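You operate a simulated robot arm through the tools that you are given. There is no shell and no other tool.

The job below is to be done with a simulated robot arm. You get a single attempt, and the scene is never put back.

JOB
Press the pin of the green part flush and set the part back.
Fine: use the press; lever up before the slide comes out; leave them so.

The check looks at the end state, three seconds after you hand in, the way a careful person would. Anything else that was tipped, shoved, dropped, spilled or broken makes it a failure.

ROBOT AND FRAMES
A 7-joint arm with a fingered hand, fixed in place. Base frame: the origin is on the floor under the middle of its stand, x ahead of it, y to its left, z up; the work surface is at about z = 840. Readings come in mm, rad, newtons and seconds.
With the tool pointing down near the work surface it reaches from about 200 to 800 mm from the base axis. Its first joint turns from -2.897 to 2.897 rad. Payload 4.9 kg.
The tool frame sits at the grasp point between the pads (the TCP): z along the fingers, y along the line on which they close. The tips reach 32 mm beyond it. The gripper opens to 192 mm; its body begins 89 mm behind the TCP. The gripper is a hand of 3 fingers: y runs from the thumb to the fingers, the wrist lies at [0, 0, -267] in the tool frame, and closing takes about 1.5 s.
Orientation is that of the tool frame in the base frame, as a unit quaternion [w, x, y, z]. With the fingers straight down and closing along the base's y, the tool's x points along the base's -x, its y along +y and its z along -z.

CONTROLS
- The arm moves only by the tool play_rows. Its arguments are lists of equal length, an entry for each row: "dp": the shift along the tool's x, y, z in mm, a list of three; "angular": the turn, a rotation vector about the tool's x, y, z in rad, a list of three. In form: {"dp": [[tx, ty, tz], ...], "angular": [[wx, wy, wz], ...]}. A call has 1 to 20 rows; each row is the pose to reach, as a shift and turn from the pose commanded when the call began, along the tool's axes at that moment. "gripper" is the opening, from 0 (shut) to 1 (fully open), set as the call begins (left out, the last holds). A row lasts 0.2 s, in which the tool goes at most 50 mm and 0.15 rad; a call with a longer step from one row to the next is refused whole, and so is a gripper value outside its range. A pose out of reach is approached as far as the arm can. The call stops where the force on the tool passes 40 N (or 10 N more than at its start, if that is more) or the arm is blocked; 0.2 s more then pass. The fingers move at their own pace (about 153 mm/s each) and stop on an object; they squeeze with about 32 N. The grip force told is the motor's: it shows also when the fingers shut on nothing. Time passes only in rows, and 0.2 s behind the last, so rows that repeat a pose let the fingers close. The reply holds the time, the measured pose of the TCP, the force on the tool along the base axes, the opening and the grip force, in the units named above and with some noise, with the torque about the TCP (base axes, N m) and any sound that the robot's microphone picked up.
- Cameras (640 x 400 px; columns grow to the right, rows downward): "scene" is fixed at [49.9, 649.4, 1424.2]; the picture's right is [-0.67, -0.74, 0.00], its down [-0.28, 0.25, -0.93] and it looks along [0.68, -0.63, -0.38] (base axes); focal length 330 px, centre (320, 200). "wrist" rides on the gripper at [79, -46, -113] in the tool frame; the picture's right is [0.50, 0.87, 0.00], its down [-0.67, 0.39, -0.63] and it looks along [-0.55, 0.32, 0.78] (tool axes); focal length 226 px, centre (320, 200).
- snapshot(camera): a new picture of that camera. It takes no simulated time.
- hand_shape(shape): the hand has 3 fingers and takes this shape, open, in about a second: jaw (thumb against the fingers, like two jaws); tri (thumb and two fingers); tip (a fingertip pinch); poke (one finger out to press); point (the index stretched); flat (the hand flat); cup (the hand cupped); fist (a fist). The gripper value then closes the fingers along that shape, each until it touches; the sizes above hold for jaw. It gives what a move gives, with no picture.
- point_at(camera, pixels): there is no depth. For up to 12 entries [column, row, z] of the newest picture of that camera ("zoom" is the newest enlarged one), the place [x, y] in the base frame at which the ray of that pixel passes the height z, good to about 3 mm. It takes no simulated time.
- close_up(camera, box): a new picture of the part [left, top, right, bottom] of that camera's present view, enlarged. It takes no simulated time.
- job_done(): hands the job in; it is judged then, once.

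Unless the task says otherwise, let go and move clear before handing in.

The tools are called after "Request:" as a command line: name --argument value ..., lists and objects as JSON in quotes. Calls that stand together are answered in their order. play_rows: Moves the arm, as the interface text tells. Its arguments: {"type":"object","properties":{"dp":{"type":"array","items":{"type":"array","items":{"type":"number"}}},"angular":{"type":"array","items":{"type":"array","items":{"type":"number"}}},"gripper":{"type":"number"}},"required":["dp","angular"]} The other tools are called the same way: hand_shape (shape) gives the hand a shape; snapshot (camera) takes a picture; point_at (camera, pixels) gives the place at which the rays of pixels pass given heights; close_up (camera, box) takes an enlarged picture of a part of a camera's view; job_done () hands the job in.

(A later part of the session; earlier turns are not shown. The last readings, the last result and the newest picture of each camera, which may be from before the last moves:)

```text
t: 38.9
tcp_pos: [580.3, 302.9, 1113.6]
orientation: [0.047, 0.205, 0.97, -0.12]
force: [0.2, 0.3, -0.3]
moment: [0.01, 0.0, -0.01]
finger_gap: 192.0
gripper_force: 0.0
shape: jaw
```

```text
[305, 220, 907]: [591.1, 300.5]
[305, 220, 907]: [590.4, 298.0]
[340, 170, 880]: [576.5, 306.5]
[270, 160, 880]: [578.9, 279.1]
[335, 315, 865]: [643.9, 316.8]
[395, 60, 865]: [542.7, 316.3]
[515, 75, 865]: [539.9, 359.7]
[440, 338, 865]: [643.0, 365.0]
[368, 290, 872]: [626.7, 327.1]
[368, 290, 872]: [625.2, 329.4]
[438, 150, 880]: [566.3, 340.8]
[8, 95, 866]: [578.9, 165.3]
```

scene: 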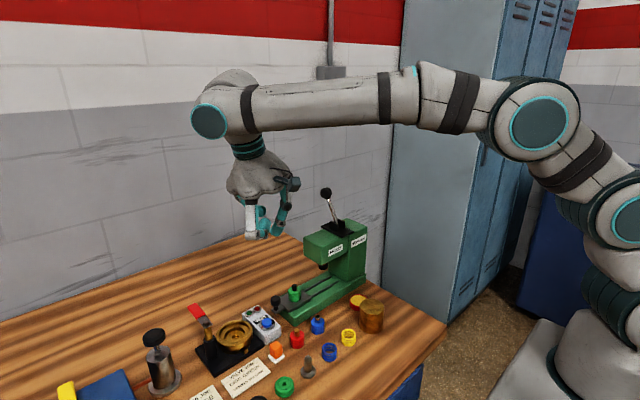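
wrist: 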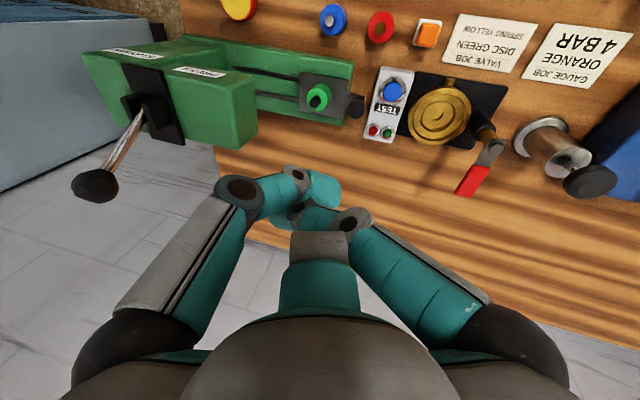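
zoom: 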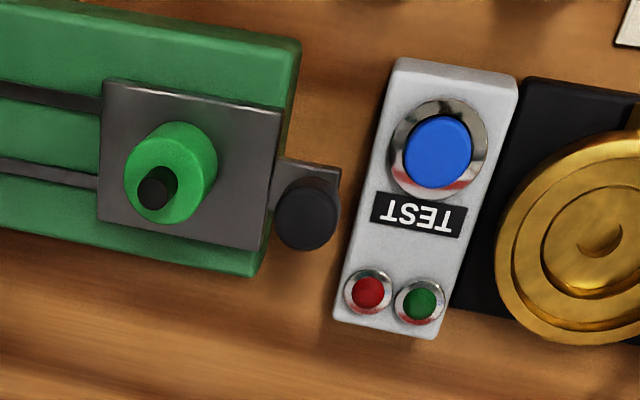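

Part axis ≈(587.5,244) vs plate centre ≈(588.7,246) — good enough. The knob is at ≈(590.7,299), the TEST box starts at y≈316. I'll orient the hand leaning 28° toward +y with fingers at azimuths 75°, −45°, −165° to grip the knob while staying clear of box and head.

Request:
play_rows --dp '[[0, 0, 0], [0, 0, 0], [0, 0, 0], [0, 0, 0], [0, 0, 0], [0, 0, 0], [0, 0, 0], [0, 0, 0], [0, 0, 0]]' --angular '[[0, 0, 0], [0.027, -0.0222, 0.1254], [0.0541, -0.0445, 0.2508], [0.0811, -0.0667, 0.3762], [0.1081, -0.0889, 0.5015], [0.1351, -0.1111, 0.6269], [0.1622, -0.1334, 0.7523], [0.1892, -0.1556, 0.8777], [0.1892, -0.1556, 0.8777]]' --gripper 0.18

Request:
snapshot --camera "wrist"

```text
t: 40.9
tcp_pos: [579.0, 304.1, 1113.6]
orientation: [0.149, 0.591, 0.769, -0.192]
force: [-0.5, -0.3, 0.2]
moment: [-0.02, -0.01, 0.04]
finger_gap: 34.8
gripper_force: 0.1
shape: jaw
```

```text
taken
```

wrist: 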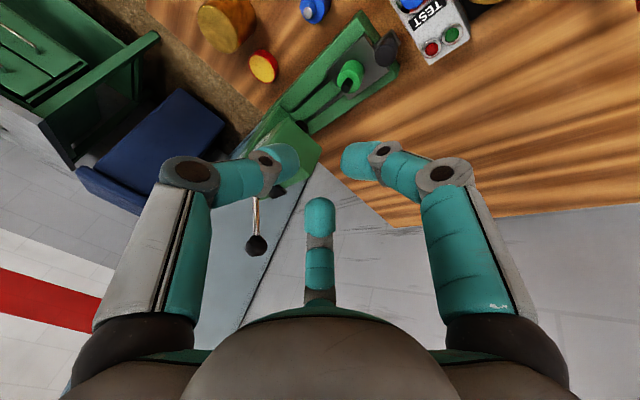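

Orientation is as wanted. I'll measure the knob (wrist ≈(388,50)) again from this angle before approaching.

Request:
close_up --camera "wrist" --box '[300, 0, 480, 110]'

```text
3.56 times, centred on (390, 55) of wrist
```

zoom: 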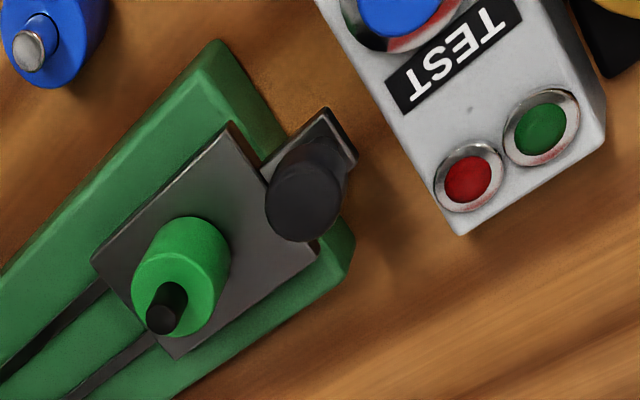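

Request:
point_at --camera "zoom" --pixels '[[302, 202, 908], [302, 202, 908], [302, 202, 908], [302, 202, 914], [302, 202, 914], [330, 165, 880], [163, 315, 919], [163, 315, 919], [178, 288, 907], [178, 288, 907], [467, 180, 872], [460, 235, 865]]'

Request:
point_at --camera "zoom" --pixels '[[231, 122, 880], [92, 260, 880], [175, 357, 880], [316, 255, 880], [231, 122, 880], [92, 260, 880], [175, 357, 880], [316, 255, 880], [327, 107, 876], [357, 160, 876], [327, 107, 876], [357, 160, 876]]'

```text
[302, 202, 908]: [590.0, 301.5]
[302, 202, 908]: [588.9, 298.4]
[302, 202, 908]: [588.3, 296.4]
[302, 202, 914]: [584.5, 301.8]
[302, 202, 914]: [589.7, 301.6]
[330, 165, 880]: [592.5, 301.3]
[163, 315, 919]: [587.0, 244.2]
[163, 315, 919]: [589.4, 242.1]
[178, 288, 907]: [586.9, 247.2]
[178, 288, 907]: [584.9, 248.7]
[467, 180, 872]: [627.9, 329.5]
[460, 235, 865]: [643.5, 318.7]
```

```text
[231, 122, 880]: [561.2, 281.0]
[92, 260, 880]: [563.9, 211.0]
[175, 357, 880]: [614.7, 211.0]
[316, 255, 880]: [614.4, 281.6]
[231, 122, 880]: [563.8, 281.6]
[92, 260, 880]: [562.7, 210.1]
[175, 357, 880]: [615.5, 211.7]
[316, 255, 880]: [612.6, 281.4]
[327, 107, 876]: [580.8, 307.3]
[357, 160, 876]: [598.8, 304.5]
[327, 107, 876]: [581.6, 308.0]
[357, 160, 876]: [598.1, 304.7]
```

Knob ≈(589.2,299), tab centre x≈590, part at ≈(587.5,244.5). I'll move down to a hover above the knob (grasp centre 50 mm above).

Request:
play_rows --dp '[[16.7, 7, 31], [33.5, 14, 62], [50.2, 21, 93.2], [67.0, 28.05, 124.3], [67.0, 28.05, 124.3]]' --angular '[[0, 0, 0], [0, 0, 0], [0, 0, 0], [0, 0, 0], [0, 0, 0]]'

Request:
close_up --camera "scene" --box '[220, 220, 340, 330]'

Request:
close_up --camera "wrist" --box '[220, 60, 440, 240]'

```text
t: 42.0
tcp_pos: [588.3, 306.7, 970.2]
orientation: [0.149, 0.589, 0.77, -0.192]
force: [0.1, -0.1, 0.6]
moment: [0.0, -0.01, -0.01]
finger_gap: 35.0
gripper_force: 0.0
shape: jaw
```

```text
3.64 times, centred on (280, 275) of scene
```

zoom: 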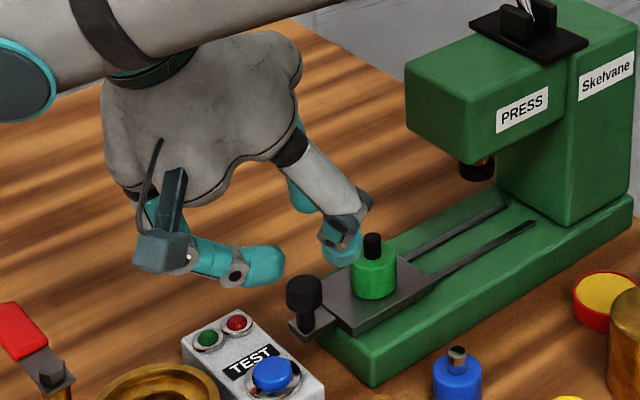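

```text
2.22 times, centred on (330, 150) of wrist
```

zoom: 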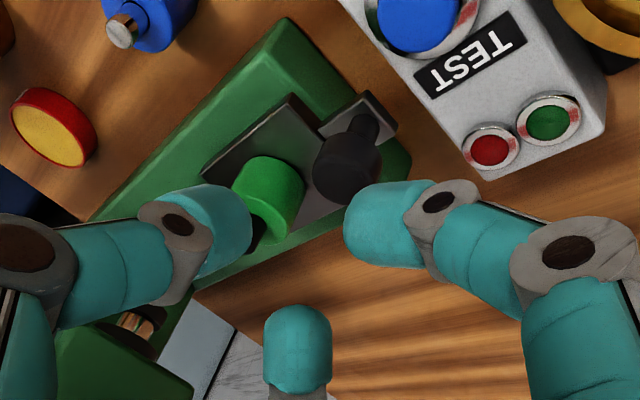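

The ram tip is visible at wrist-zoom (140,322), so I'll query its place, and re-check the knob at zoom (345,167), before descending.

Request:
point_at --camera "zoom" --pixels '[[140, 322, 930], [140, 322, 930], [140, 322, 940], [140, 322, 940], [345, 170, 908], [345, 170, 908], [345, 170, 908], [140, 322, 950], [160, 340, 960], [253, 205, 919], [265, 205, 907], [265, 205, 907]]'

Request:
close_up --camera "wrist" --box '[220, 160, 300, 230]'

```text
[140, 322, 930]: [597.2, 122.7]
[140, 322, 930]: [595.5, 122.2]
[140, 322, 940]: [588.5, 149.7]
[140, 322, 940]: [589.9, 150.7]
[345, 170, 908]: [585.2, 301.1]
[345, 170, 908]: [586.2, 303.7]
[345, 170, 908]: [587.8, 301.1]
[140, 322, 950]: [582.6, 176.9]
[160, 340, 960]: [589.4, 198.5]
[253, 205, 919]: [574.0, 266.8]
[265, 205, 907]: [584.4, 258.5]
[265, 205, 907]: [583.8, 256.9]
```

```text
5.71 times, centred on (260, 195) of wrist
```

zoom: 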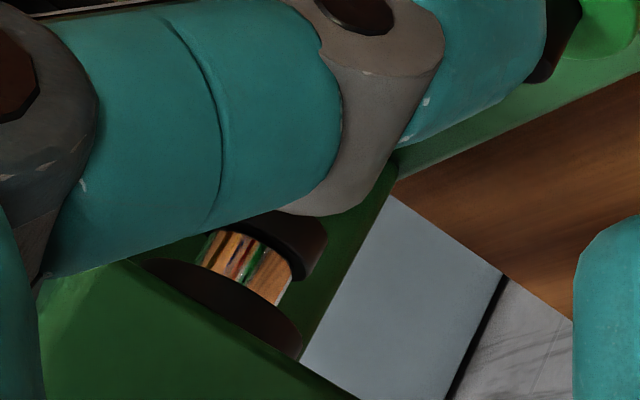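

Ram x ≈589 matches the plate. The knob averages to ≈(588,300). I'll descend 35 mm with a small +y trim, then check.

Request:
play_rows --dp '[[6.1, 1.6, 9.8], [12.2, 3.2, 19.7], [18.3, 4.8, 29.5], [18.3, 4.8, 29.5]]' --angular '[[0, 0, 0], [0, 0, 0], [0, 0, 0], [0, 0, 0]]'

Request:
close_up --camera "scene" --box '[235, 255, 325, 320]'

Request:
close_up --camera "wrist" --box '[240, 80, 420, 230]'

```text
t: 43.0
tcp_pos: [588.9, 310.3, 935.1]
orientation: [0.148, 0.59, 0.77, -0.192]
force: [-0.7, 1.3, -0.2]
moment: [-0.02, -0.01, 0.0]
finger_gap: 34.9
gripper_force: 0.0
shape: jaw
```

```text
6.15 times, centred on (280, 288) of scene
```

zoom: 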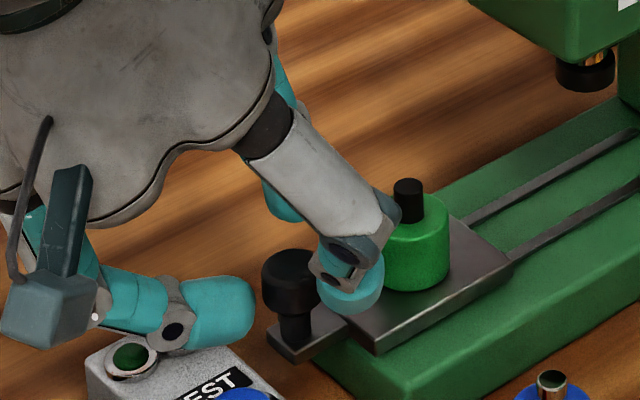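

```text
2.67 times, centred on (330, 155) of wrist
```

zoom: 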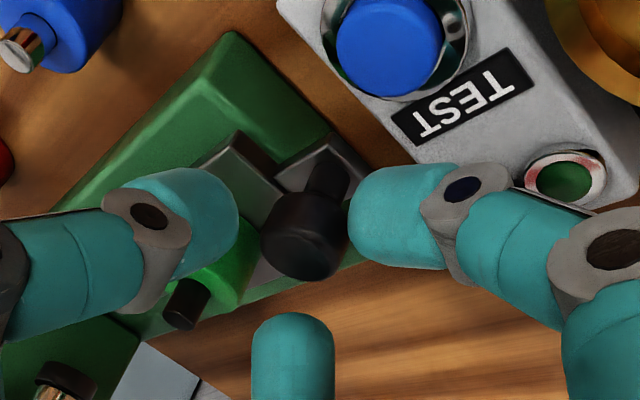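

The fingers straddle the knob with clearance to the part and box. I'll descend the last 19 mm in small steps.

Request:
play_rows --dp '[[2.05, 0.54, 4.25], [4.1, 1.08, 8.5], [6.15, 1.6, 12.75], [8.2, 2.15, 17], [8.2, 2.15, 17]]' --angular '[[0, 0, 0], [0, 0, 0], [0, 0, 0], [0, 0, 0], [0, 0, 0]]'

Request:
close_up --camera "scene" --box '[235, 255, 325, 320]'

Request:
close_up --camera "wrist" --box '[240, 80, 420, 230]'

```text
t: 44.2
tcp_pos: [588.5, 310.6, 915.6]
orientation: [0.149, 0.59, 0.77, -0.193]
force: [0.0, 0.2, -0.7]
moment: [0.01, 0.01, -0.03]
finger_gap: 34.9
gripper_force: 0.0
shape: jaw
```

```text
6.15 times, centred on (280, 288) of scene
```

zoom: 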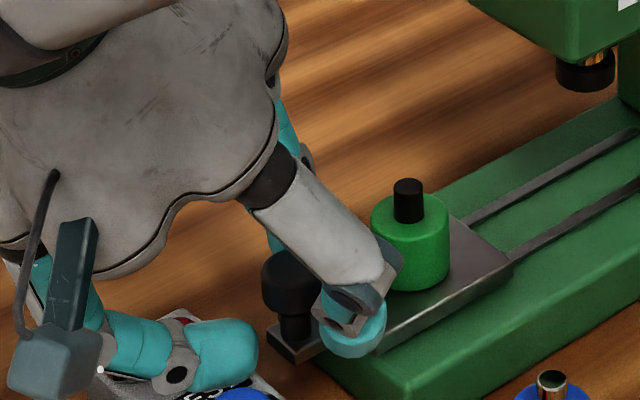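

```text
2.67 times, centred on (330, 155) of wrist
```

zoom: 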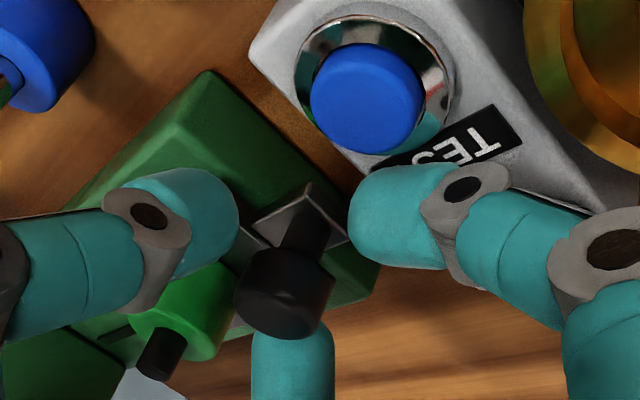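

Fingers surround the knob with no contact. I'll close on it.

Request:
play_rows --dp '[[0, 0, 0], [0, 0, 0], [0, 0, 0], [0, 0, 0], [0, 0, 0]]' --angular '[[0, 0, 0], [0, 0, 0], [0, 0, 0], [0, 0, 0], [0, 0, 0]]' --gripper 0.08

Request:
close_up --camera "scene" --box '[235, 255, 325, 320]'

Request:
close_up --camera "wrist" --box '[240, 80, 420, 230]'

```text
t: 45.5
tcp_pos: [589.1, 310.1, 914.9]
orientation: [0.148, 0.59, 0.77, -0.192]
force: [0.5, -0.3, 2.0]
moment: [-0.02, -0.01, 0.03]
finger_gap: 16.2
gripper_force: 0.0
shape: jaw
```

```text
6.15 times, centred on (280, 288) of scene
```

zoom: 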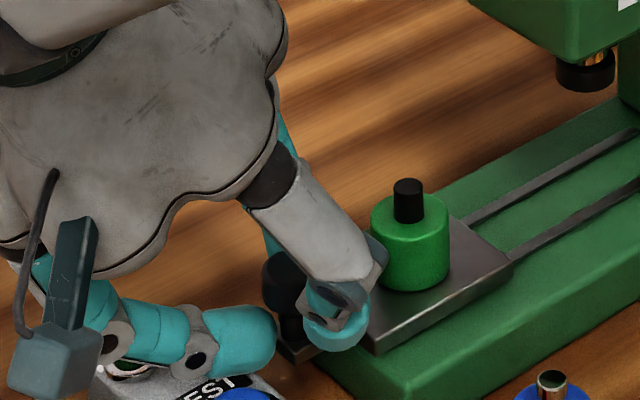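

```text
2.67 times, centred on (330, 155) of wrist
```

zoom: 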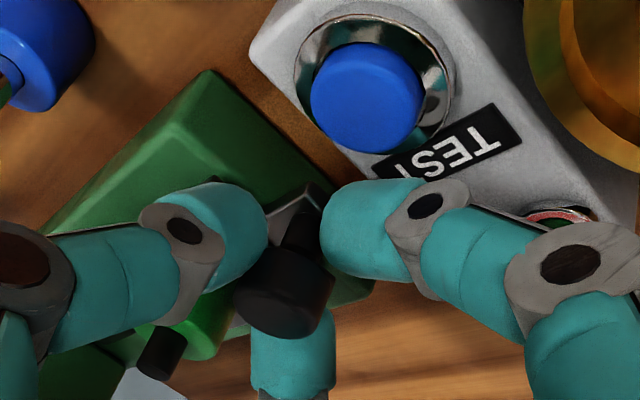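

The fingers closed to 16 mm under the knob's cap, caging its post without squeezing. I'll push the slide in along −y, 80 mm first at a gentle speed.

Request:
play_rows --dp '[[-4.3, -1.1, 2.4], [-10.2, -2.7, 5.7], [-17, -4.6, 9.4], [-25.6, -6.8, 14.1], [-34.1, -9.1, 18.9], [-42.6, -11.4, 23.6], [-51.1, -13.7, 28.3], [-59.6, -15.9, 33.0], [-66.4, -17.8, 36.8], [-68.1, -18.2, 37.7], [-68.1, -18.2, 37.7]]' --angular '[[0, 0, 0], [0, 0, 0], [0, 0, 0], [0, 0, 0], [0, 0, 0], [0, 0, 0], [0, 0, 0], [0, 0, 0], [0, 0, 0], [0, 0, 0], [0, 0, 0]]'

Request:
close_up --camera "scene" --box '[250, 220, 370, 320]'

Request:
close_up --camera "wrist" --box '[200, 80, 440, 260]'

```text
t: 47.9
tcp_pos: [589.1, 231.4, 914.7]
orientation: [0.147, 0.59, 0.77, -0.191]
force: [1.3, 0.0, 2.7]
moment: [0.0, -0.02, 0.02]
finger_gap: 16.0
gripper_force: 0.1
shape: jaw
```

```text
4.00 times, centred on (310, 270) of scene
```

zoom: 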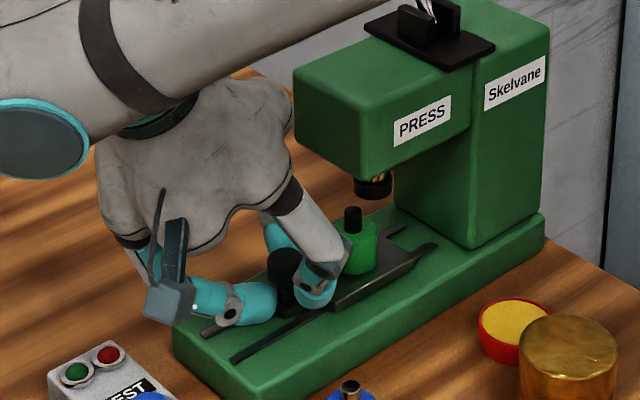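

```text
2.22 times, centred on (320, 170) of wrist
```

zoom: 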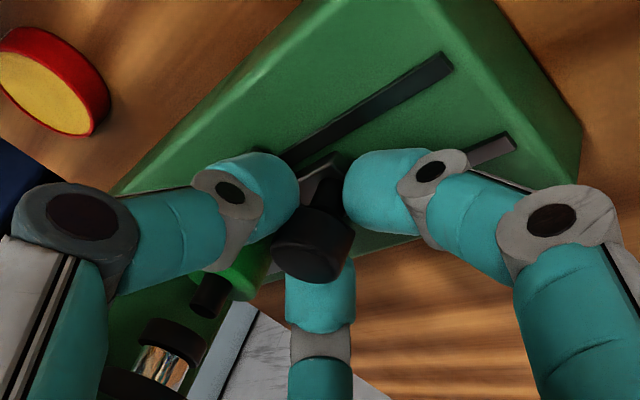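

The slide moved freely 79 mm and the part stands upright. I'll continue slowly another 16 mm and check alignment with the ram.

Request:
play_rows --dp '[[-1.7, -0.45, 0.95], [-3.4, -0.9, 1.9], [-5.1, -1.35, 2.85], [-6.8, -1.8, 3.8], [-8.5, -2.3, 4.7], [-10.2, -2.7, 5.65], [-11.9, -3.2, 6.6], [-13.6, -3.6, 7.5], [-13.6, -3.6, 7.5]]' --angular '[[0, 0, 0], [0, 0, 0], [0, 0, 0], [0, 0, 0], [0, 0, 0], [0, 0, 0], [0, 0, 0], [0, 0, 0], [0, 0, 0]]'

Request:
close_up --camera "scene" --box '[270, 240, 360, 310]'

Request:
close_up --camera "wrist" --box '[200, 80, 440, 260]'

```text
t: 49.9
tcp_pos: [591.8, 215.0, 914.8]
orientation: [0.147, 0.59, 0.77, -0.193]
force: [-1.4, 0.9, 0.8]
moment: [-0.02, 0.02, -0.03]
finger_gap: 15.8
gripper_force: 0.2
shape: jaw
```

```text
5.71 times, centred on (315, 275) of scene
```

zoom: 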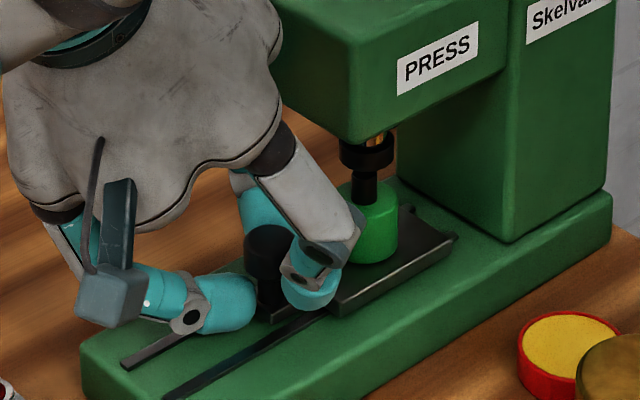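

```text
2.22 times, centred on (320, 170) of wrist
```

zoom: 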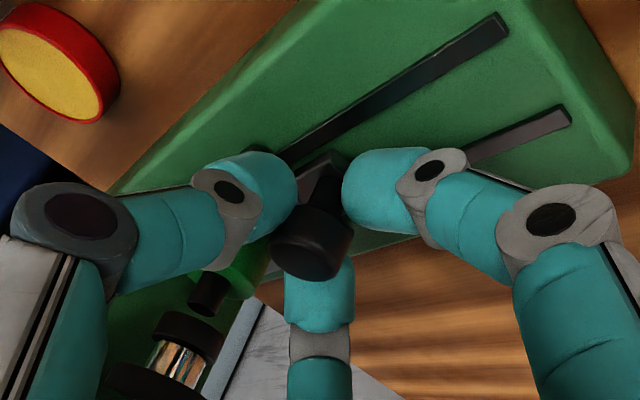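

Scene zoom shows the pin (364,188) almost under the ram cap (368,155). I'll push on in 1 mm steps to find the slide's inner stop.

Request:
play_rows --dp '[[-0.85, -0.23, 0.47], [-1.7, -0.45, 0.95], [-2.55, -0.68, 1.4], [-3.4, -0.9, 1.9], [-4.25, -1.13, 2.35], [-5.1, -1.35, 2.85], [-5.1, -1.35, 2.85]]' --angular '[[0, 0, 0], [0, 0, 0], [0, 0, 0], [0, 0, 0], [0, 0, 0], [0, 0, 0], [0, 0, 0]]'

Request:
close_up --camera "scene" --box '[295, 250, 355, 300]'

Request:
close_up --camera "wrist" --box '[200, 150, 320, 260]'

```text
t: 51.5
tcp_pos: [589.2, 209.8, 915.3]
orientation: [0.148, 0.59, 0.77, -0.191]
force: [3.8, 13.8, 2.5]
moment: [-0.73, 0.08, 0.55]
finger_gap: 15.2
gripper_force: 0.2
shape: jaw
```

```text
8.00 times, centred on (325, 275) of scene
```

zoom: 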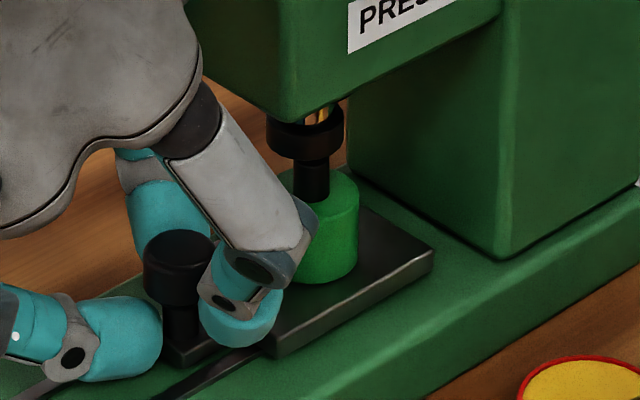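

```text
3.64 times, centred on (260, 205) of wrist
```

zoom: 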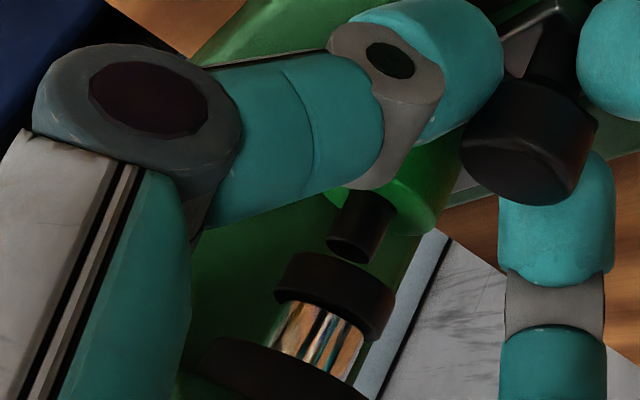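

Now 13.8 N along +y with the moment placing it ~53 mm above and 40 mm to +x of the TCP: the −45° finger's knuckle touches the head, not the slide stop. I'll ease back 2.5 mm and turn the hand 15° about its own axis so the fingers clear the head symmetrically.

Request:
play_rows --dp '[[2.1, 0.57, -1.18], [2.1, 0.57, -1.18], [2.1, 0.57, -1.18], [2.1, 0.57, -1.18]]' --angular '[[0, 0, 0], [0, 0, -0.13], [0, 0, -0.262], [0, 0, -0.262]]'

Request:
close_up --camera "scene" --box '[270, 230, 370, 310]'

Request:
close_up --camera "wrist" --box '[200, 80, 440, 260]'

```text
t: 52.5
tcp_pos: [588.8, 212.0, 914.0]
orientation: [0.121, 0.484, 0.841, -0.21]
force: [-0.4, -1.2, -0.5]
moment: [0.03, -0.05, -0.03]
finger_gap: 15.8
gripper_force: 0.1
shape: jaw
```

```text
5.00 times, centred on (320, 270) of scene
```

zoom: 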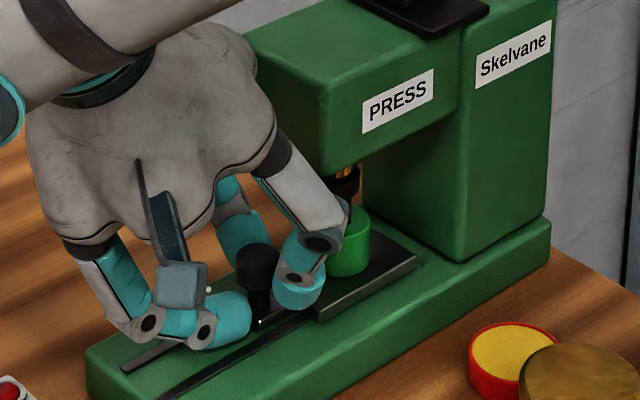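

```text
2.22 times, centred on (320, 170) of wrist
```

zoom: 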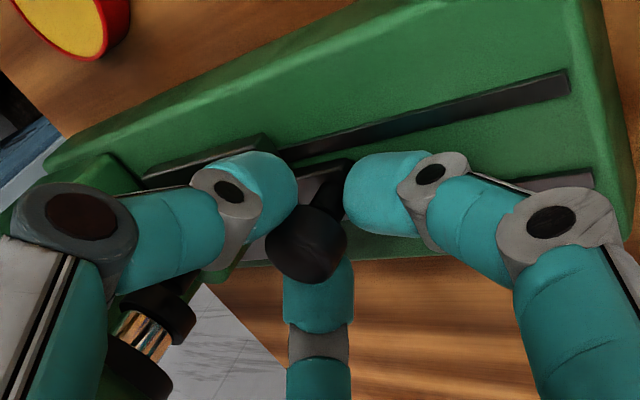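

Contact is relieved (≈0 N). I'll push −y again in 1 mm steps up to 7 mm to feel for the slide's own stop.

Request:
play_rows --dp '[[-0.76, -0.44, 0.47], [-1.53, -0.89, 0.94], [-2.29, -1.33, 1.41], [-3.05, -1.77, 1.88], [-3.82, -2.22, 2.35], [-4.58, -2.66, 2.82], [-4.58, -2.66, 2.82]]' --angular '[[0, 0, 0], [0, 0, 0], [0, 0, 0], [0, 0, 0], [0, 0, 0], [0, 0, 0], [0, 0, 0]]'

Request:
close_up --camera "scene" --box '[295, 250, 355, 300]'

```text
t: 54.0
tcp_pos: [588.8, 207.0, 916.3]
orientation: [0.123, 0.484, 0.841, -0.209]
force: [0.5, 10.4, 4.0]
moment: [0.31, -0.05, 0.02]
finger_gap: 16.1
gripper_force: 0.1
shape: jaw
```

```text
8.00 times, centred on (325, 275) of scene
```

zoom: 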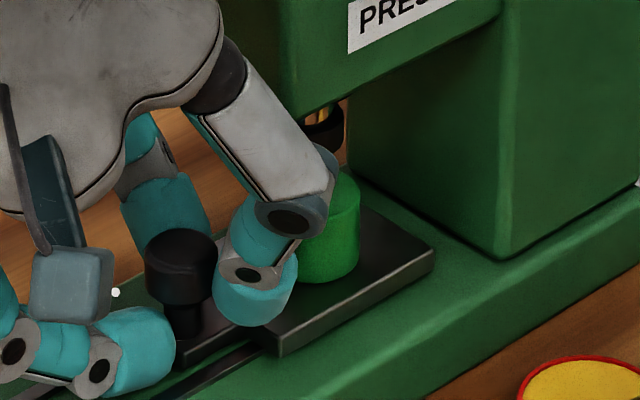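

The force now acts ~26 mm below the TCP (fingertip on the knob) and the plate's corner hasn't moved further: the slide is at its inner stop. I'll relax, open the fingers and back out along the tool axis.

Request:
play_rows --dp '[[1.3, 0.75, -0.8], [1.3, 0.75, -0.8], [1.3, 0.75, -0.8], [1.3, 0.75, -0.8]]' --angular '[[0, 0, 0], [0, 0, 0], [0, 0, 0], [0, 0, 0]]' --gripper 0.19

Request:
play_rows --dp '[[0, 0, -8], [0, 0, -20], [0, 0, -40], [0, 0, -70], [0, 0, -110], [0, 0, -110]]' --angular '[[0, 0, 0], [0, 0, 0], [0, 0, 0], [0, 0, 0], [0, 0, 0], [0, 0, 0]]'

Request:
close_up --camera "scene" --box '[280, 230, 370, 310]'

Request:
snapshot --camera "wrist"

```text
t: 55.0
tcp_pos: [589.3, 207.9, 915.3]
orientation: [0.122, 0.485, 0.84, -0.21]
force: [0.5, 0.3, -0.4]
moment: [-0.04, -0.01, -0.04]
finger_gap: 36.1
gripper_force: 0.0
shape: jaw
```

```text
t: 56.5
tcp_pos: [588.9, 259.3, 1012.7]
orientation: [0.122, 0.485, 0.84, -0.21]
force: [0.0, 0.2, 0.2]
moment: [-0.02, 0.01, 0.02]
finger_gap: 36.3
gripper_force: 0.1
shape: jaw
```

```text
5.00 times, centred on (325, 270) of scene
```

zoom: 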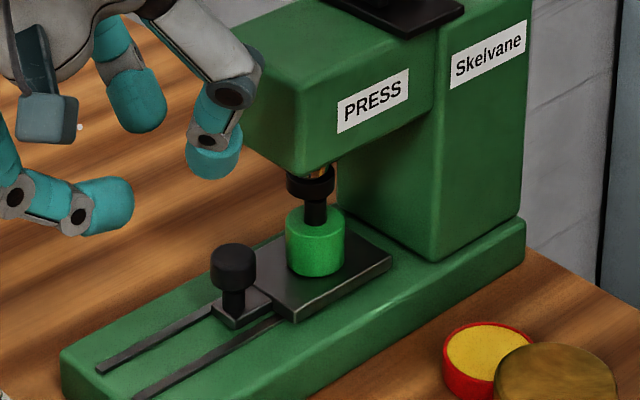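

```text
taken
```

wrist: 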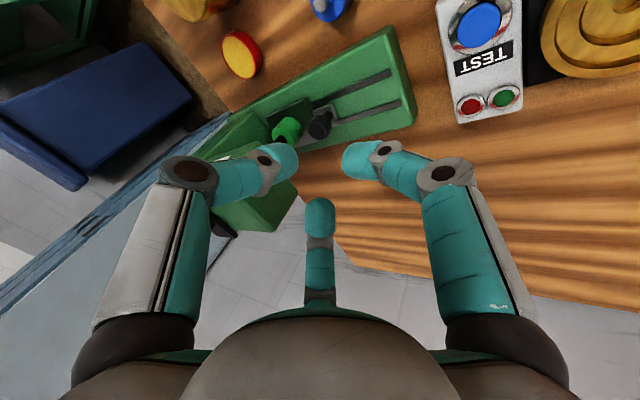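

The slide is in with the pin right under the ram cap. Next the lever: I'll raise the hand and look closely at the lever and bracket.

Request:
close_up --camera "scene" --box '[300, 175, 380, 245]'

Request:
play_rows --dp '[[0, 0, -40], [0, 0, -80], [0, 0, -120], [0, 0, -160], [0, 0, -160]]' --angular '[[0, 0, 0], [0, 0, 0], [0, 0, 0], [0, 0, 0], [0, 0, 0]]'

```text
5.71 times, centred on (340, 210) of scene
```

zoom: 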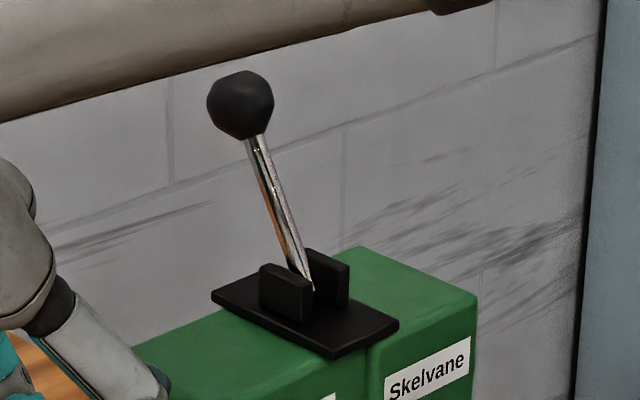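

```text
t: 57.6
tcp_pos: [586.2, 332.1, 1151.3]
orientation: [0.122, 0.484, 0.841, -0.21]
force: [0.5, 0.0, -0.5]
moment: [0.01, 0.0, -0.04]
finger_gap: 36.4
gripper_force: 0.0
shape: jaw
out of reach, approached as far as the arm can: row 4, 5
```

The lever sits between cheeks with its pivot axis along y and leans toward +x, so it should swing toward the robot. I'll reorient the hand to point straight down and move to a vantage point at about (480,60,1250) to measure the lever.

Request:
play_rows --dp '[[-21.6, -26.2, 4.5], [-43.2, -52.4, 9], [-64.9, -78.6, 13.5], [-86.5, -104.8, 18], [-108.1, -130.9, 22.5], [-129.7, -157.1, 27], [-151.4, -183.3, 31.5], [-173, -209.5, 36], [-194.6, -235.7, 40.5], [-194.6, -235.7, 40.5]]' --angular '[[-0.0493, 0.0287, -0.1137], [-0.0987, 0.0573, -0.2273], [-0.148, 0.086, -0.341], [-0.1973, 0.1147, -0.4547], [-0.2467, 0.1433, -0.5683], [-0.296, 0.172, -0.682], [-0.3453, 0.2007, -0.7957], [-0.3947, 0.2293, -0.9093], [-0.444, 0.258, -1.023], [-0.444, 0.258, -1.023]]'

Request:
snapshot --camera "wrist"

Request:
snapshot --camera "scene"

```text
t: 59.9
tcp_pos: [478.3, 60.1, 1252.6]
orientation: [-0.001, -0.001, 1.0, 0.0]
force: [0.5, 0.4, 0.2]
moment: [-0.01, -0.04, 0.01]
finger_gap: 36.1
gripper_force: 0.1
shape: jaw
```

```text
taken
```

wrist: 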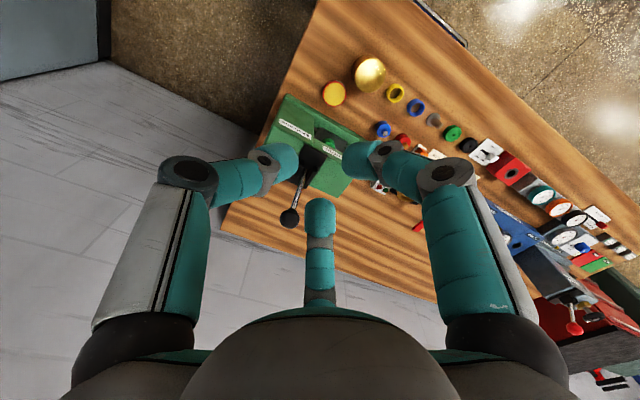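

```text
taken
```

scene: 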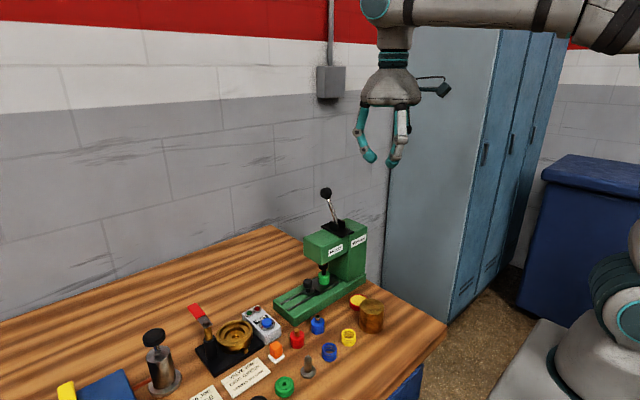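

The lever ball shows at wrist (289,218). I'll zoom and take rays for ball, shaft and bracket at several heights, then move for a second view to triangulate.

Request:
close_up --camera "wrist" --box '[250, 90, 350, 240]'

Request:
point_at --camera "wrist" --pixels '[[289, 218, 1100], [289, 218, 1100], [289, 218, 1120], [289, 218, 1120], [289, 218, 1140], [289, 218, 1140], [305, 168, 1040], [305, 168, 1040], [305, 168, 1060], [305, 168, 1060], [289, 218, 1110], [289, 218, 1130]]'

```text
2.67 times, centred on (300, 165) of wrist
```

zoom: 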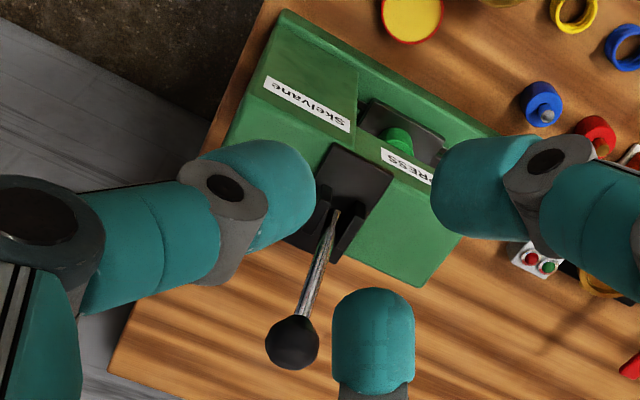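

```text
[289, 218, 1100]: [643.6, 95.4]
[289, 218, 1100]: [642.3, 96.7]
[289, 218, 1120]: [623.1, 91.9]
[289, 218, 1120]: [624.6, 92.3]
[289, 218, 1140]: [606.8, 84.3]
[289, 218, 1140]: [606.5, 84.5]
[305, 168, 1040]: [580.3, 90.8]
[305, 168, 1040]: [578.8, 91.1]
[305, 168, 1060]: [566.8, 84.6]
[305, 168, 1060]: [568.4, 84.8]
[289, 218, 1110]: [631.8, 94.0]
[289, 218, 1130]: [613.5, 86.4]
```

The wrist ray gives ball (624,92) at z=1120 with slope −0.9 in x per mm height. I'll intersect it with scene rays for the same ball (326,193).

Request:
point_at --camera "scene" --pixels '[[326, 193, 1100], [326, 193, 1100], [326, 193, 1110], [326, 193, 1120], [326, 193, 1120], [326, 193, 1130], [338.7, 225.5, 1040], [338.7, 225.5, 1040], [338.7, 225.5, 1050], [338.7, 225.5, 1030], [323.5, 261.5, 930], [323.5, 261.5, 940]]'

Request:
play_rows --dp '[[-40, -10, 0], [-80, -20, 0], [-110, -30, 0], [-110, -30, 0]]' --angular '[[0, 0, 0], [0, 0, 0], [0, 0, 0], [0, 0, 0]]' --gripper 1.0

Request:
snapshot --camera "wrist"

```text
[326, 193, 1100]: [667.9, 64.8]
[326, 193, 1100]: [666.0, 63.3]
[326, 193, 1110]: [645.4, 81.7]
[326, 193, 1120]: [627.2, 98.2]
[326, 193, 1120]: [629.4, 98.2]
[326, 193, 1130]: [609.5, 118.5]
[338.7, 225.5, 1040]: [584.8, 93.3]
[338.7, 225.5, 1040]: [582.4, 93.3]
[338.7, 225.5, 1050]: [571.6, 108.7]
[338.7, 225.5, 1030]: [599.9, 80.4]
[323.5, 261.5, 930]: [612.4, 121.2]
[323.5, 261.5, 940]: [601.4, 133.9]
```

```text
t: 60.9
tcp_pos: [591.2, 29.8, 1251.4]
orientation: [0.0, 0.0, 1.0, 0.0]
force: [0.0, 0.8, 0.2]
moment: [0.02, -0.01, -0.01]
finger_gap: 191.9
gripper_force: 0.0
shape: jaw
```

```text
taken
```

wrist: 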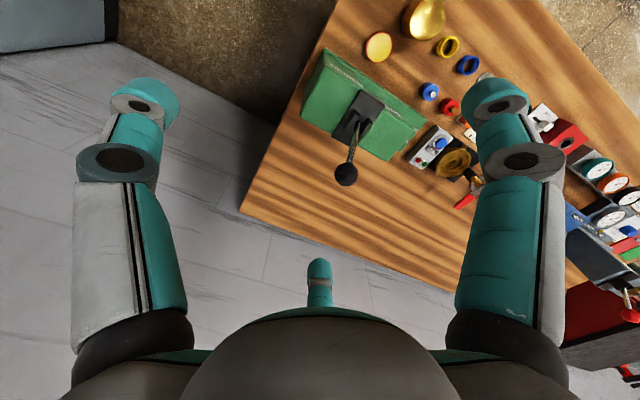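

Now the ball is at wrist (346,175) from a second position. I'll take a close-up and rays to triangulate ball and pivot.

Request:
close_up --camera "wrist" --box '[290, 40, 450, 200]'

Request:
point_at --camera "wrist" --pixels '[[346, 175, 1100], [346, 175, 1100], [346, 175, 1120], [346, 175, 1120], [346, 175, 1110], [346, 175, 1130], [356, 133, 1040], [356, 133, 1040], [356, 133, 1030], [356, 133, 1030], [356, 133, 1050], [356, 133, 1050]]'

```text
2.50 times, centred on (370, 120) of wrist
```

zoom: 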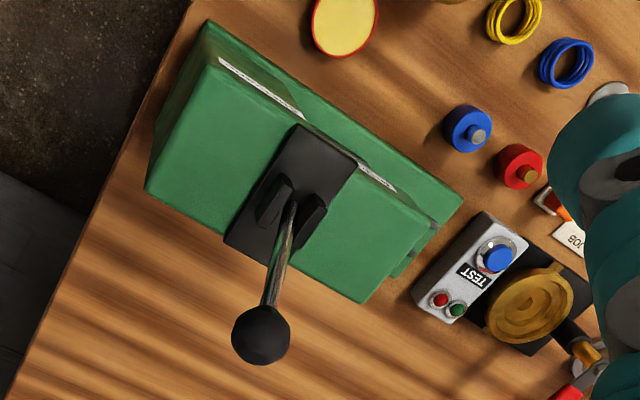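

```text
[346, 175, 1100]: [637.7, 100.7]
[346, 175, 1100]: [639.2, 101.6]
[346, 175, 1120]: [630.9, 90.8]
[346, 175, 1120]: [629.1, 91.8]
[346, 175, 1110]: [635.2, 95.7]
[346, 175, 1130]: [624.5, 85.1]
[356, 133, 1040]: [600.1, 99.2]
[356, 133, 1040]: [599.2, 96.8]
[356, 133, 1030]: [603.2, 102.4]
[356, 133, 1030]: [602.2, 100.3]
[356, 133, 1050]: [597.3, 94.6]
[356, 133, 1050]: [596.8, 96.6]
```

Triangulation puts the ball at about (631,94.5,1112), pivot near (588,94,1038), radius ≈85 mm. I'll orient the hand leaning 20° toward the robot, with one finger on the ball's +x side, pre-open 60 mm, and hover above the ball.

Request:
play_rows --dp '[[0, 0, 0], [-6.5, 13, 8], [-13, 26, 16], [-19.5, 39, 28], [-26, 52, 42], [-32.6, 64.7, 59.4], [-32.6, 64.7, 59.4]]' --angular '[[-0.0183, -0.0682, 0.1036], [-0.0366, -0.1364, 0.2073], [-0.0548, -0.2046, 0.3109], [-0.0731, -0.2728, 0.4146], [-0.0914, -0.341, 0.5182], [-0.0914, -0.341, 0.5182], [-0.0914, -0.341, 0.5182]]' --gripper 0.31

Request:
snapshot --camera "wrist"

Request:
close_up --camera "scene" --box '[270, 110, 430, 250]'

```text
t: 62.5
tcp_pos: [622.2, 95.6, 1188.2]
orientation: [0.168, 0.255, 0.951, 0.046]
force: [0.2, -1.1, -0.3]
moment: [0.01, -0.01, -0.01]
finger_gap: 59.6
gripper_force: 0.0
shape: jaw
```

```text
taken
```

wrist: 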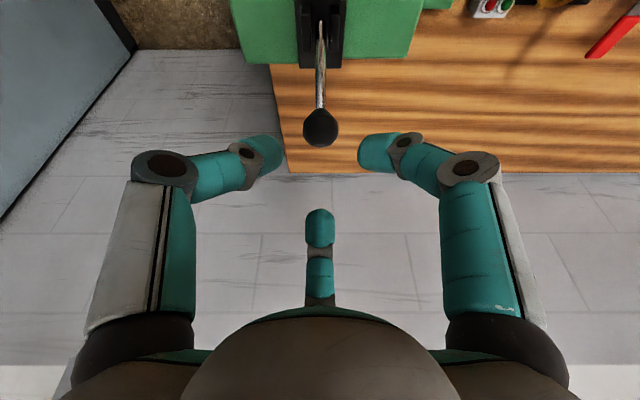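

```text
2.86 times, centred on (350, 180) of scene
```

zoom: 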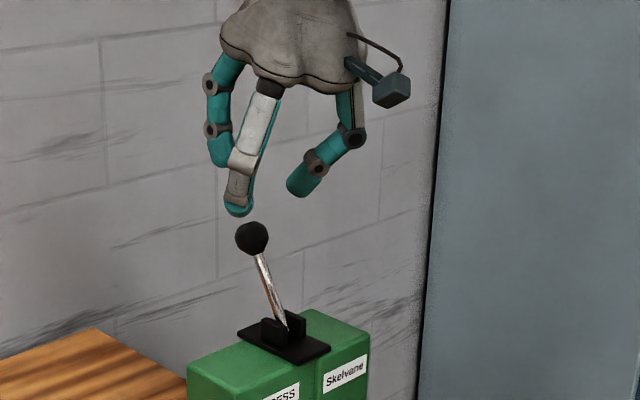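

The ball is at wrist (321,128), exactly in the hand's plane of symmetry. Another set of rays from here refines its x and z.

Request:
close_up --camera "wrist" --box '[280, 90, 360, 160]'

Request:
point_at --camera "wrist" --pixels '[[321, 128, 1105], [321, 128, 1105], [321, 128, 1105], [321, 128, 1112], [321, 128, 1112], [321, 128, 1112], [321, 128, 1120], [321, 128, 1120], [321, 60, 1045], [321, 60, 1045], [321, 60, 1055], [321, 60, 1055]]'

```text
5.71 times, centred on (320, 125) of wrist
```

zoom: 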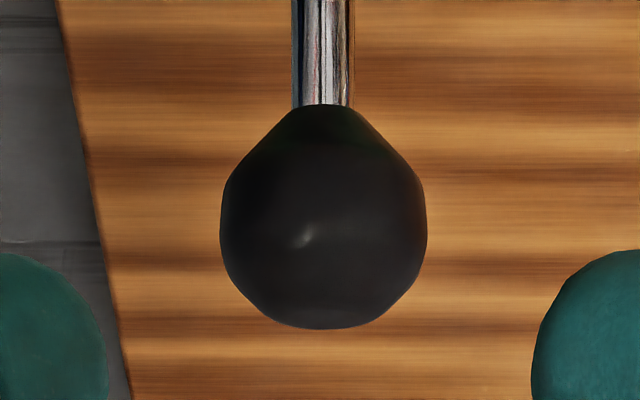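

```text
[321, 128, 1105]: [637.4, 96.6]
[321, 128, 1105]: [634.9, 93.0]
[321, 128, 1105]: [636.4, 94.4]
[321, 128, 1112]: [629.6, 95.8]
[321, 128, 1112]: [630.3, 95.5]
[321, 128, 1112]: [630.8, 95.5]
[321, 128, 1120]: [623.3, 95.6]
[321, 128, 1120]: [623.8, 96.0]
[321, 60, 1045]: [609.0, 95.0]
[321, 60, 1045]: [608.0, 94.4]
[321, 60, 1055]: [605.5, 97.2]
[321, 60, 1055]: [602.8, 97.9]
```

Three rays agree: ball at (631,95,1112), diameter ≈32 mm. I'll descend so the fingertips are at its equator.

Request:
play_rows --dp '[[3.8, -2.4, 13.4], [7.6, -4.7, 26.8], [11.3, -7, 40.2], [15.1, -9.4, 53.6], [15.1, -9.4, 53.6]]' --angular '[[0, 0, 0], [0, 0, 0], [0, 0, 0], [0, 0, 0], [0, 0, 0]]'

Request:
close_up --camera "wrist" --box '[240, 80, 400, 240]'

Request:
close_up --camera "scene" --box '[290, 150, 390, 250]'

```text
t: 63.6
tcp_pos: [624.3, 94.2, 1133.3]
orientation: [0.167, 0.255, 0.951, 0.046]
force: [-0.3, -0.5, -0.2]
moment: [0.0, -0.02, 0.01]
finger_gap: 59.8
gripper_force: 0.1
shape: jaw
```

```text
2.50 times, centred on (320, 160) of wrist
```

zoom: 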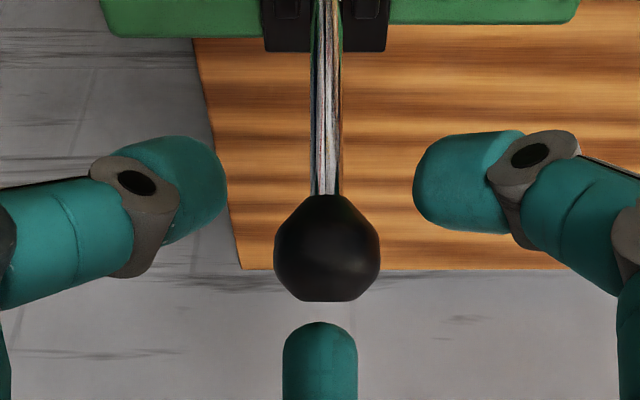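

```text
4.00 times, centred on (340, 200) of scene
```

zoom: 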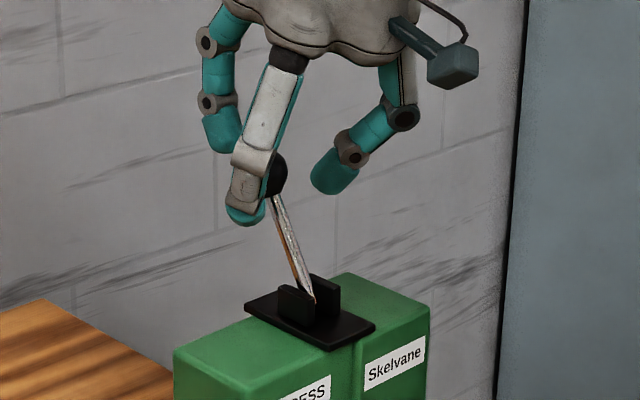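

The ball sits centred between the three tips. I'll close on it.

Request:
play_rows --dp '[[0, 0, 0], [0, 0, 0], [0, 0, 0], [0, 0, 0], [0, 0, 0]]' --angular '[[0, 0, 0], [0, 0, 0], [0, 0, 0], [0, 0, 0], [0, 0, 0]]' --gripper 0.12

Request:
close_up --camera "wrist" --box '[240, 80, 400, 240]'

Request:
close_up --camera "scene" --box '[290, 150, 390, 250]'

```text
t: 64.8
tcp_pos: [624.1, 93.4, 1133.6]
orientation: [0.168, 0.255, 0.951, 0.046]
force: [-0.9, 1.2, 2.5]
moment: [0.04, 0.0, 0.03]
finger_gap: 24.3
gripper_force: 0.1
shape: jaw
```

```text
2.50 times, centred on (320, 160) of wrist
```

zoom: 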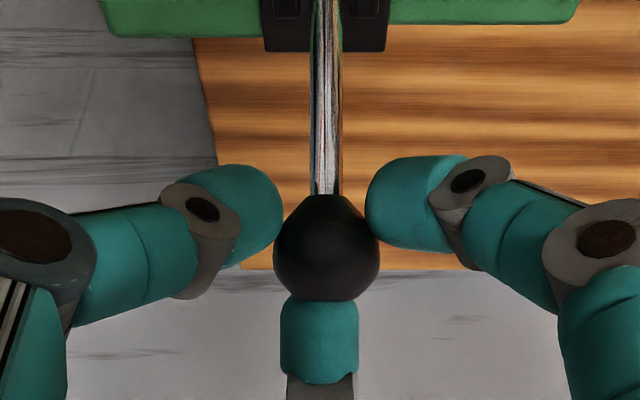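

```text
4.00 times, centred on (340, 200) of scene
```

zoom: 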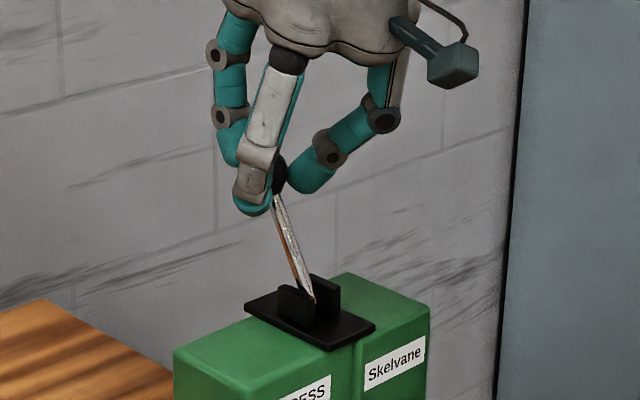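

The tips close just under the ball's widest part and cage it without squeezing. I'll pull the lever along its arc toward the robot, first to about vertical, watching forces.

Request:
play_rows --dp '[[4.28, -2.47, -5.42], [9.07, -5.24, -10.41], [14.17, -8.18, -15.0], [19.63, -11.34, -19.0], [25.36, -14.64, -22.47], [31.29, -18.07, -25.28], [31.29, -18.07, -25.28]]' --angular '[[0, 0, 0], [0, 0, 0], [0, 0, 0], [0, 0, 0], [0, 0, 0], [0, 0, 0], [0, 0, 0]]'

Request:
close_up --camera "scene" --box '[290, 150, 390, 250]'

Request:
close_up --camera "scene" --box '[295, 245, 355, 295]'

Request:
close_up --camera "wrist" --box '[240, 80, 400, 240]'

```text
t: 66.5
tcp_pos: [581.5, 93.4, 1146.7]
orientation: [0.169, 0.255, 0.951, 0.046]
force: [6.9, -0.6, 16.3]
moment: [-0.01, -0.7, -0.02]
finger_gap: 24.8
gripper_force: 0.0
shape: jaw
```

```text
4.00 times, centred on (340, 200) of scene
```

zoom: 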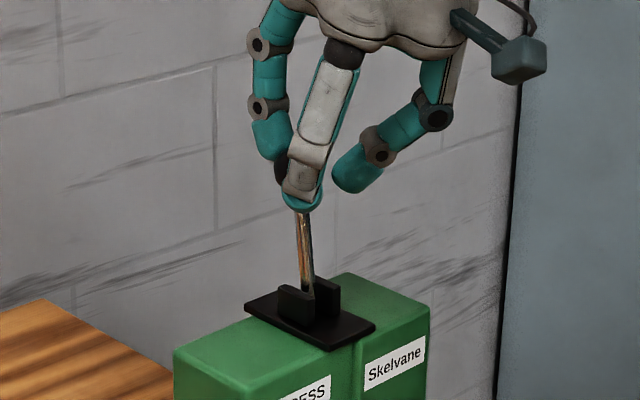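

```text
8.00 times, centred on (325, 270) of scene
```

zoom: 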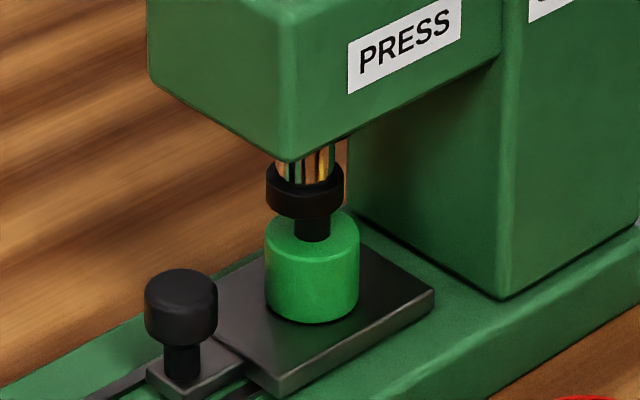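

```text
2.50 times, centred on (320, 160) of wrist
```

zoom: 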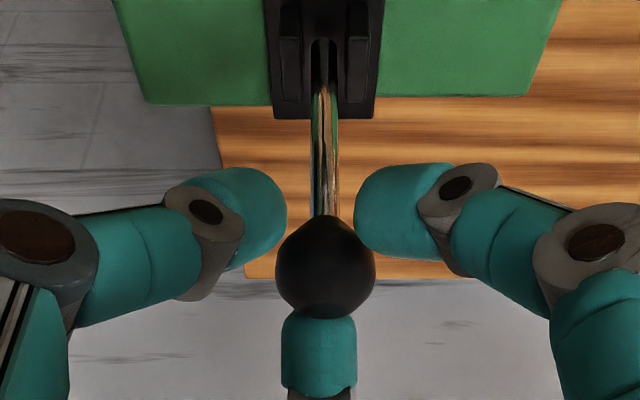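

The lever followed to vertical and the ram cap now touches the pin's top (scene zoom cap (305,190)). The 16 N upward force suggests the tips ride high on the ball, so I'll check where the ball really is.

Request:
snapshot --camera "wrist"

Request:
point_at --camera "wrist" --pixels '[[322, 187, 1105], [322, 187, 1105], [322, 187, 1105], [322, 187, 1115], [322, 187, 1115], [322, 187, 1115], [322, 187, 1125], [322, 187, 1125], [322, 187, 1125], [322, 120, 1045], [322, 120, 1045], [322, 108, 1040]]'

```text
taken
```

wrist: 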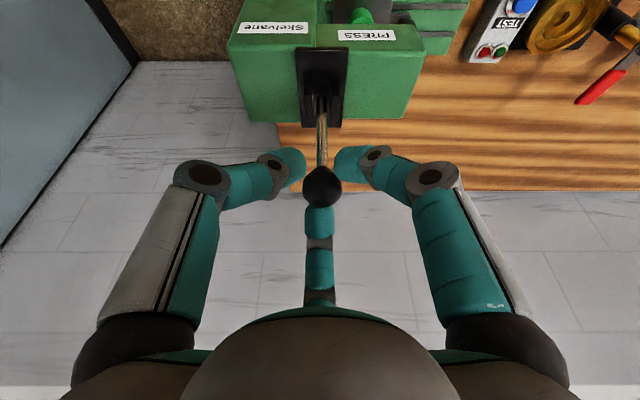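

```text
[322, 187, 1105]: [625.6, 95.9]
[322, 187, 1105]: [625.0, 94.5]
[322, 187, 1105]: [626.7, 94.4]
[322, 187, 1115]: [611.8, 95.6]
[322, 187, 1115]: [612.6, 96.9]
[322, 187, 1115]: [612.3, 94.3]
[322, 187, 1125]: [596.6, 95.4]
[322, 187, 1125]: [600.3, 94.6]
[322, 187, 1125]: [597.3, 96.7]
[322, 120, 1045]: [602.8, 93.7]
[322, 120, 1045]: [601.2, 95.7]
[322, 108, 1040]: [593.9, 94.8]
```

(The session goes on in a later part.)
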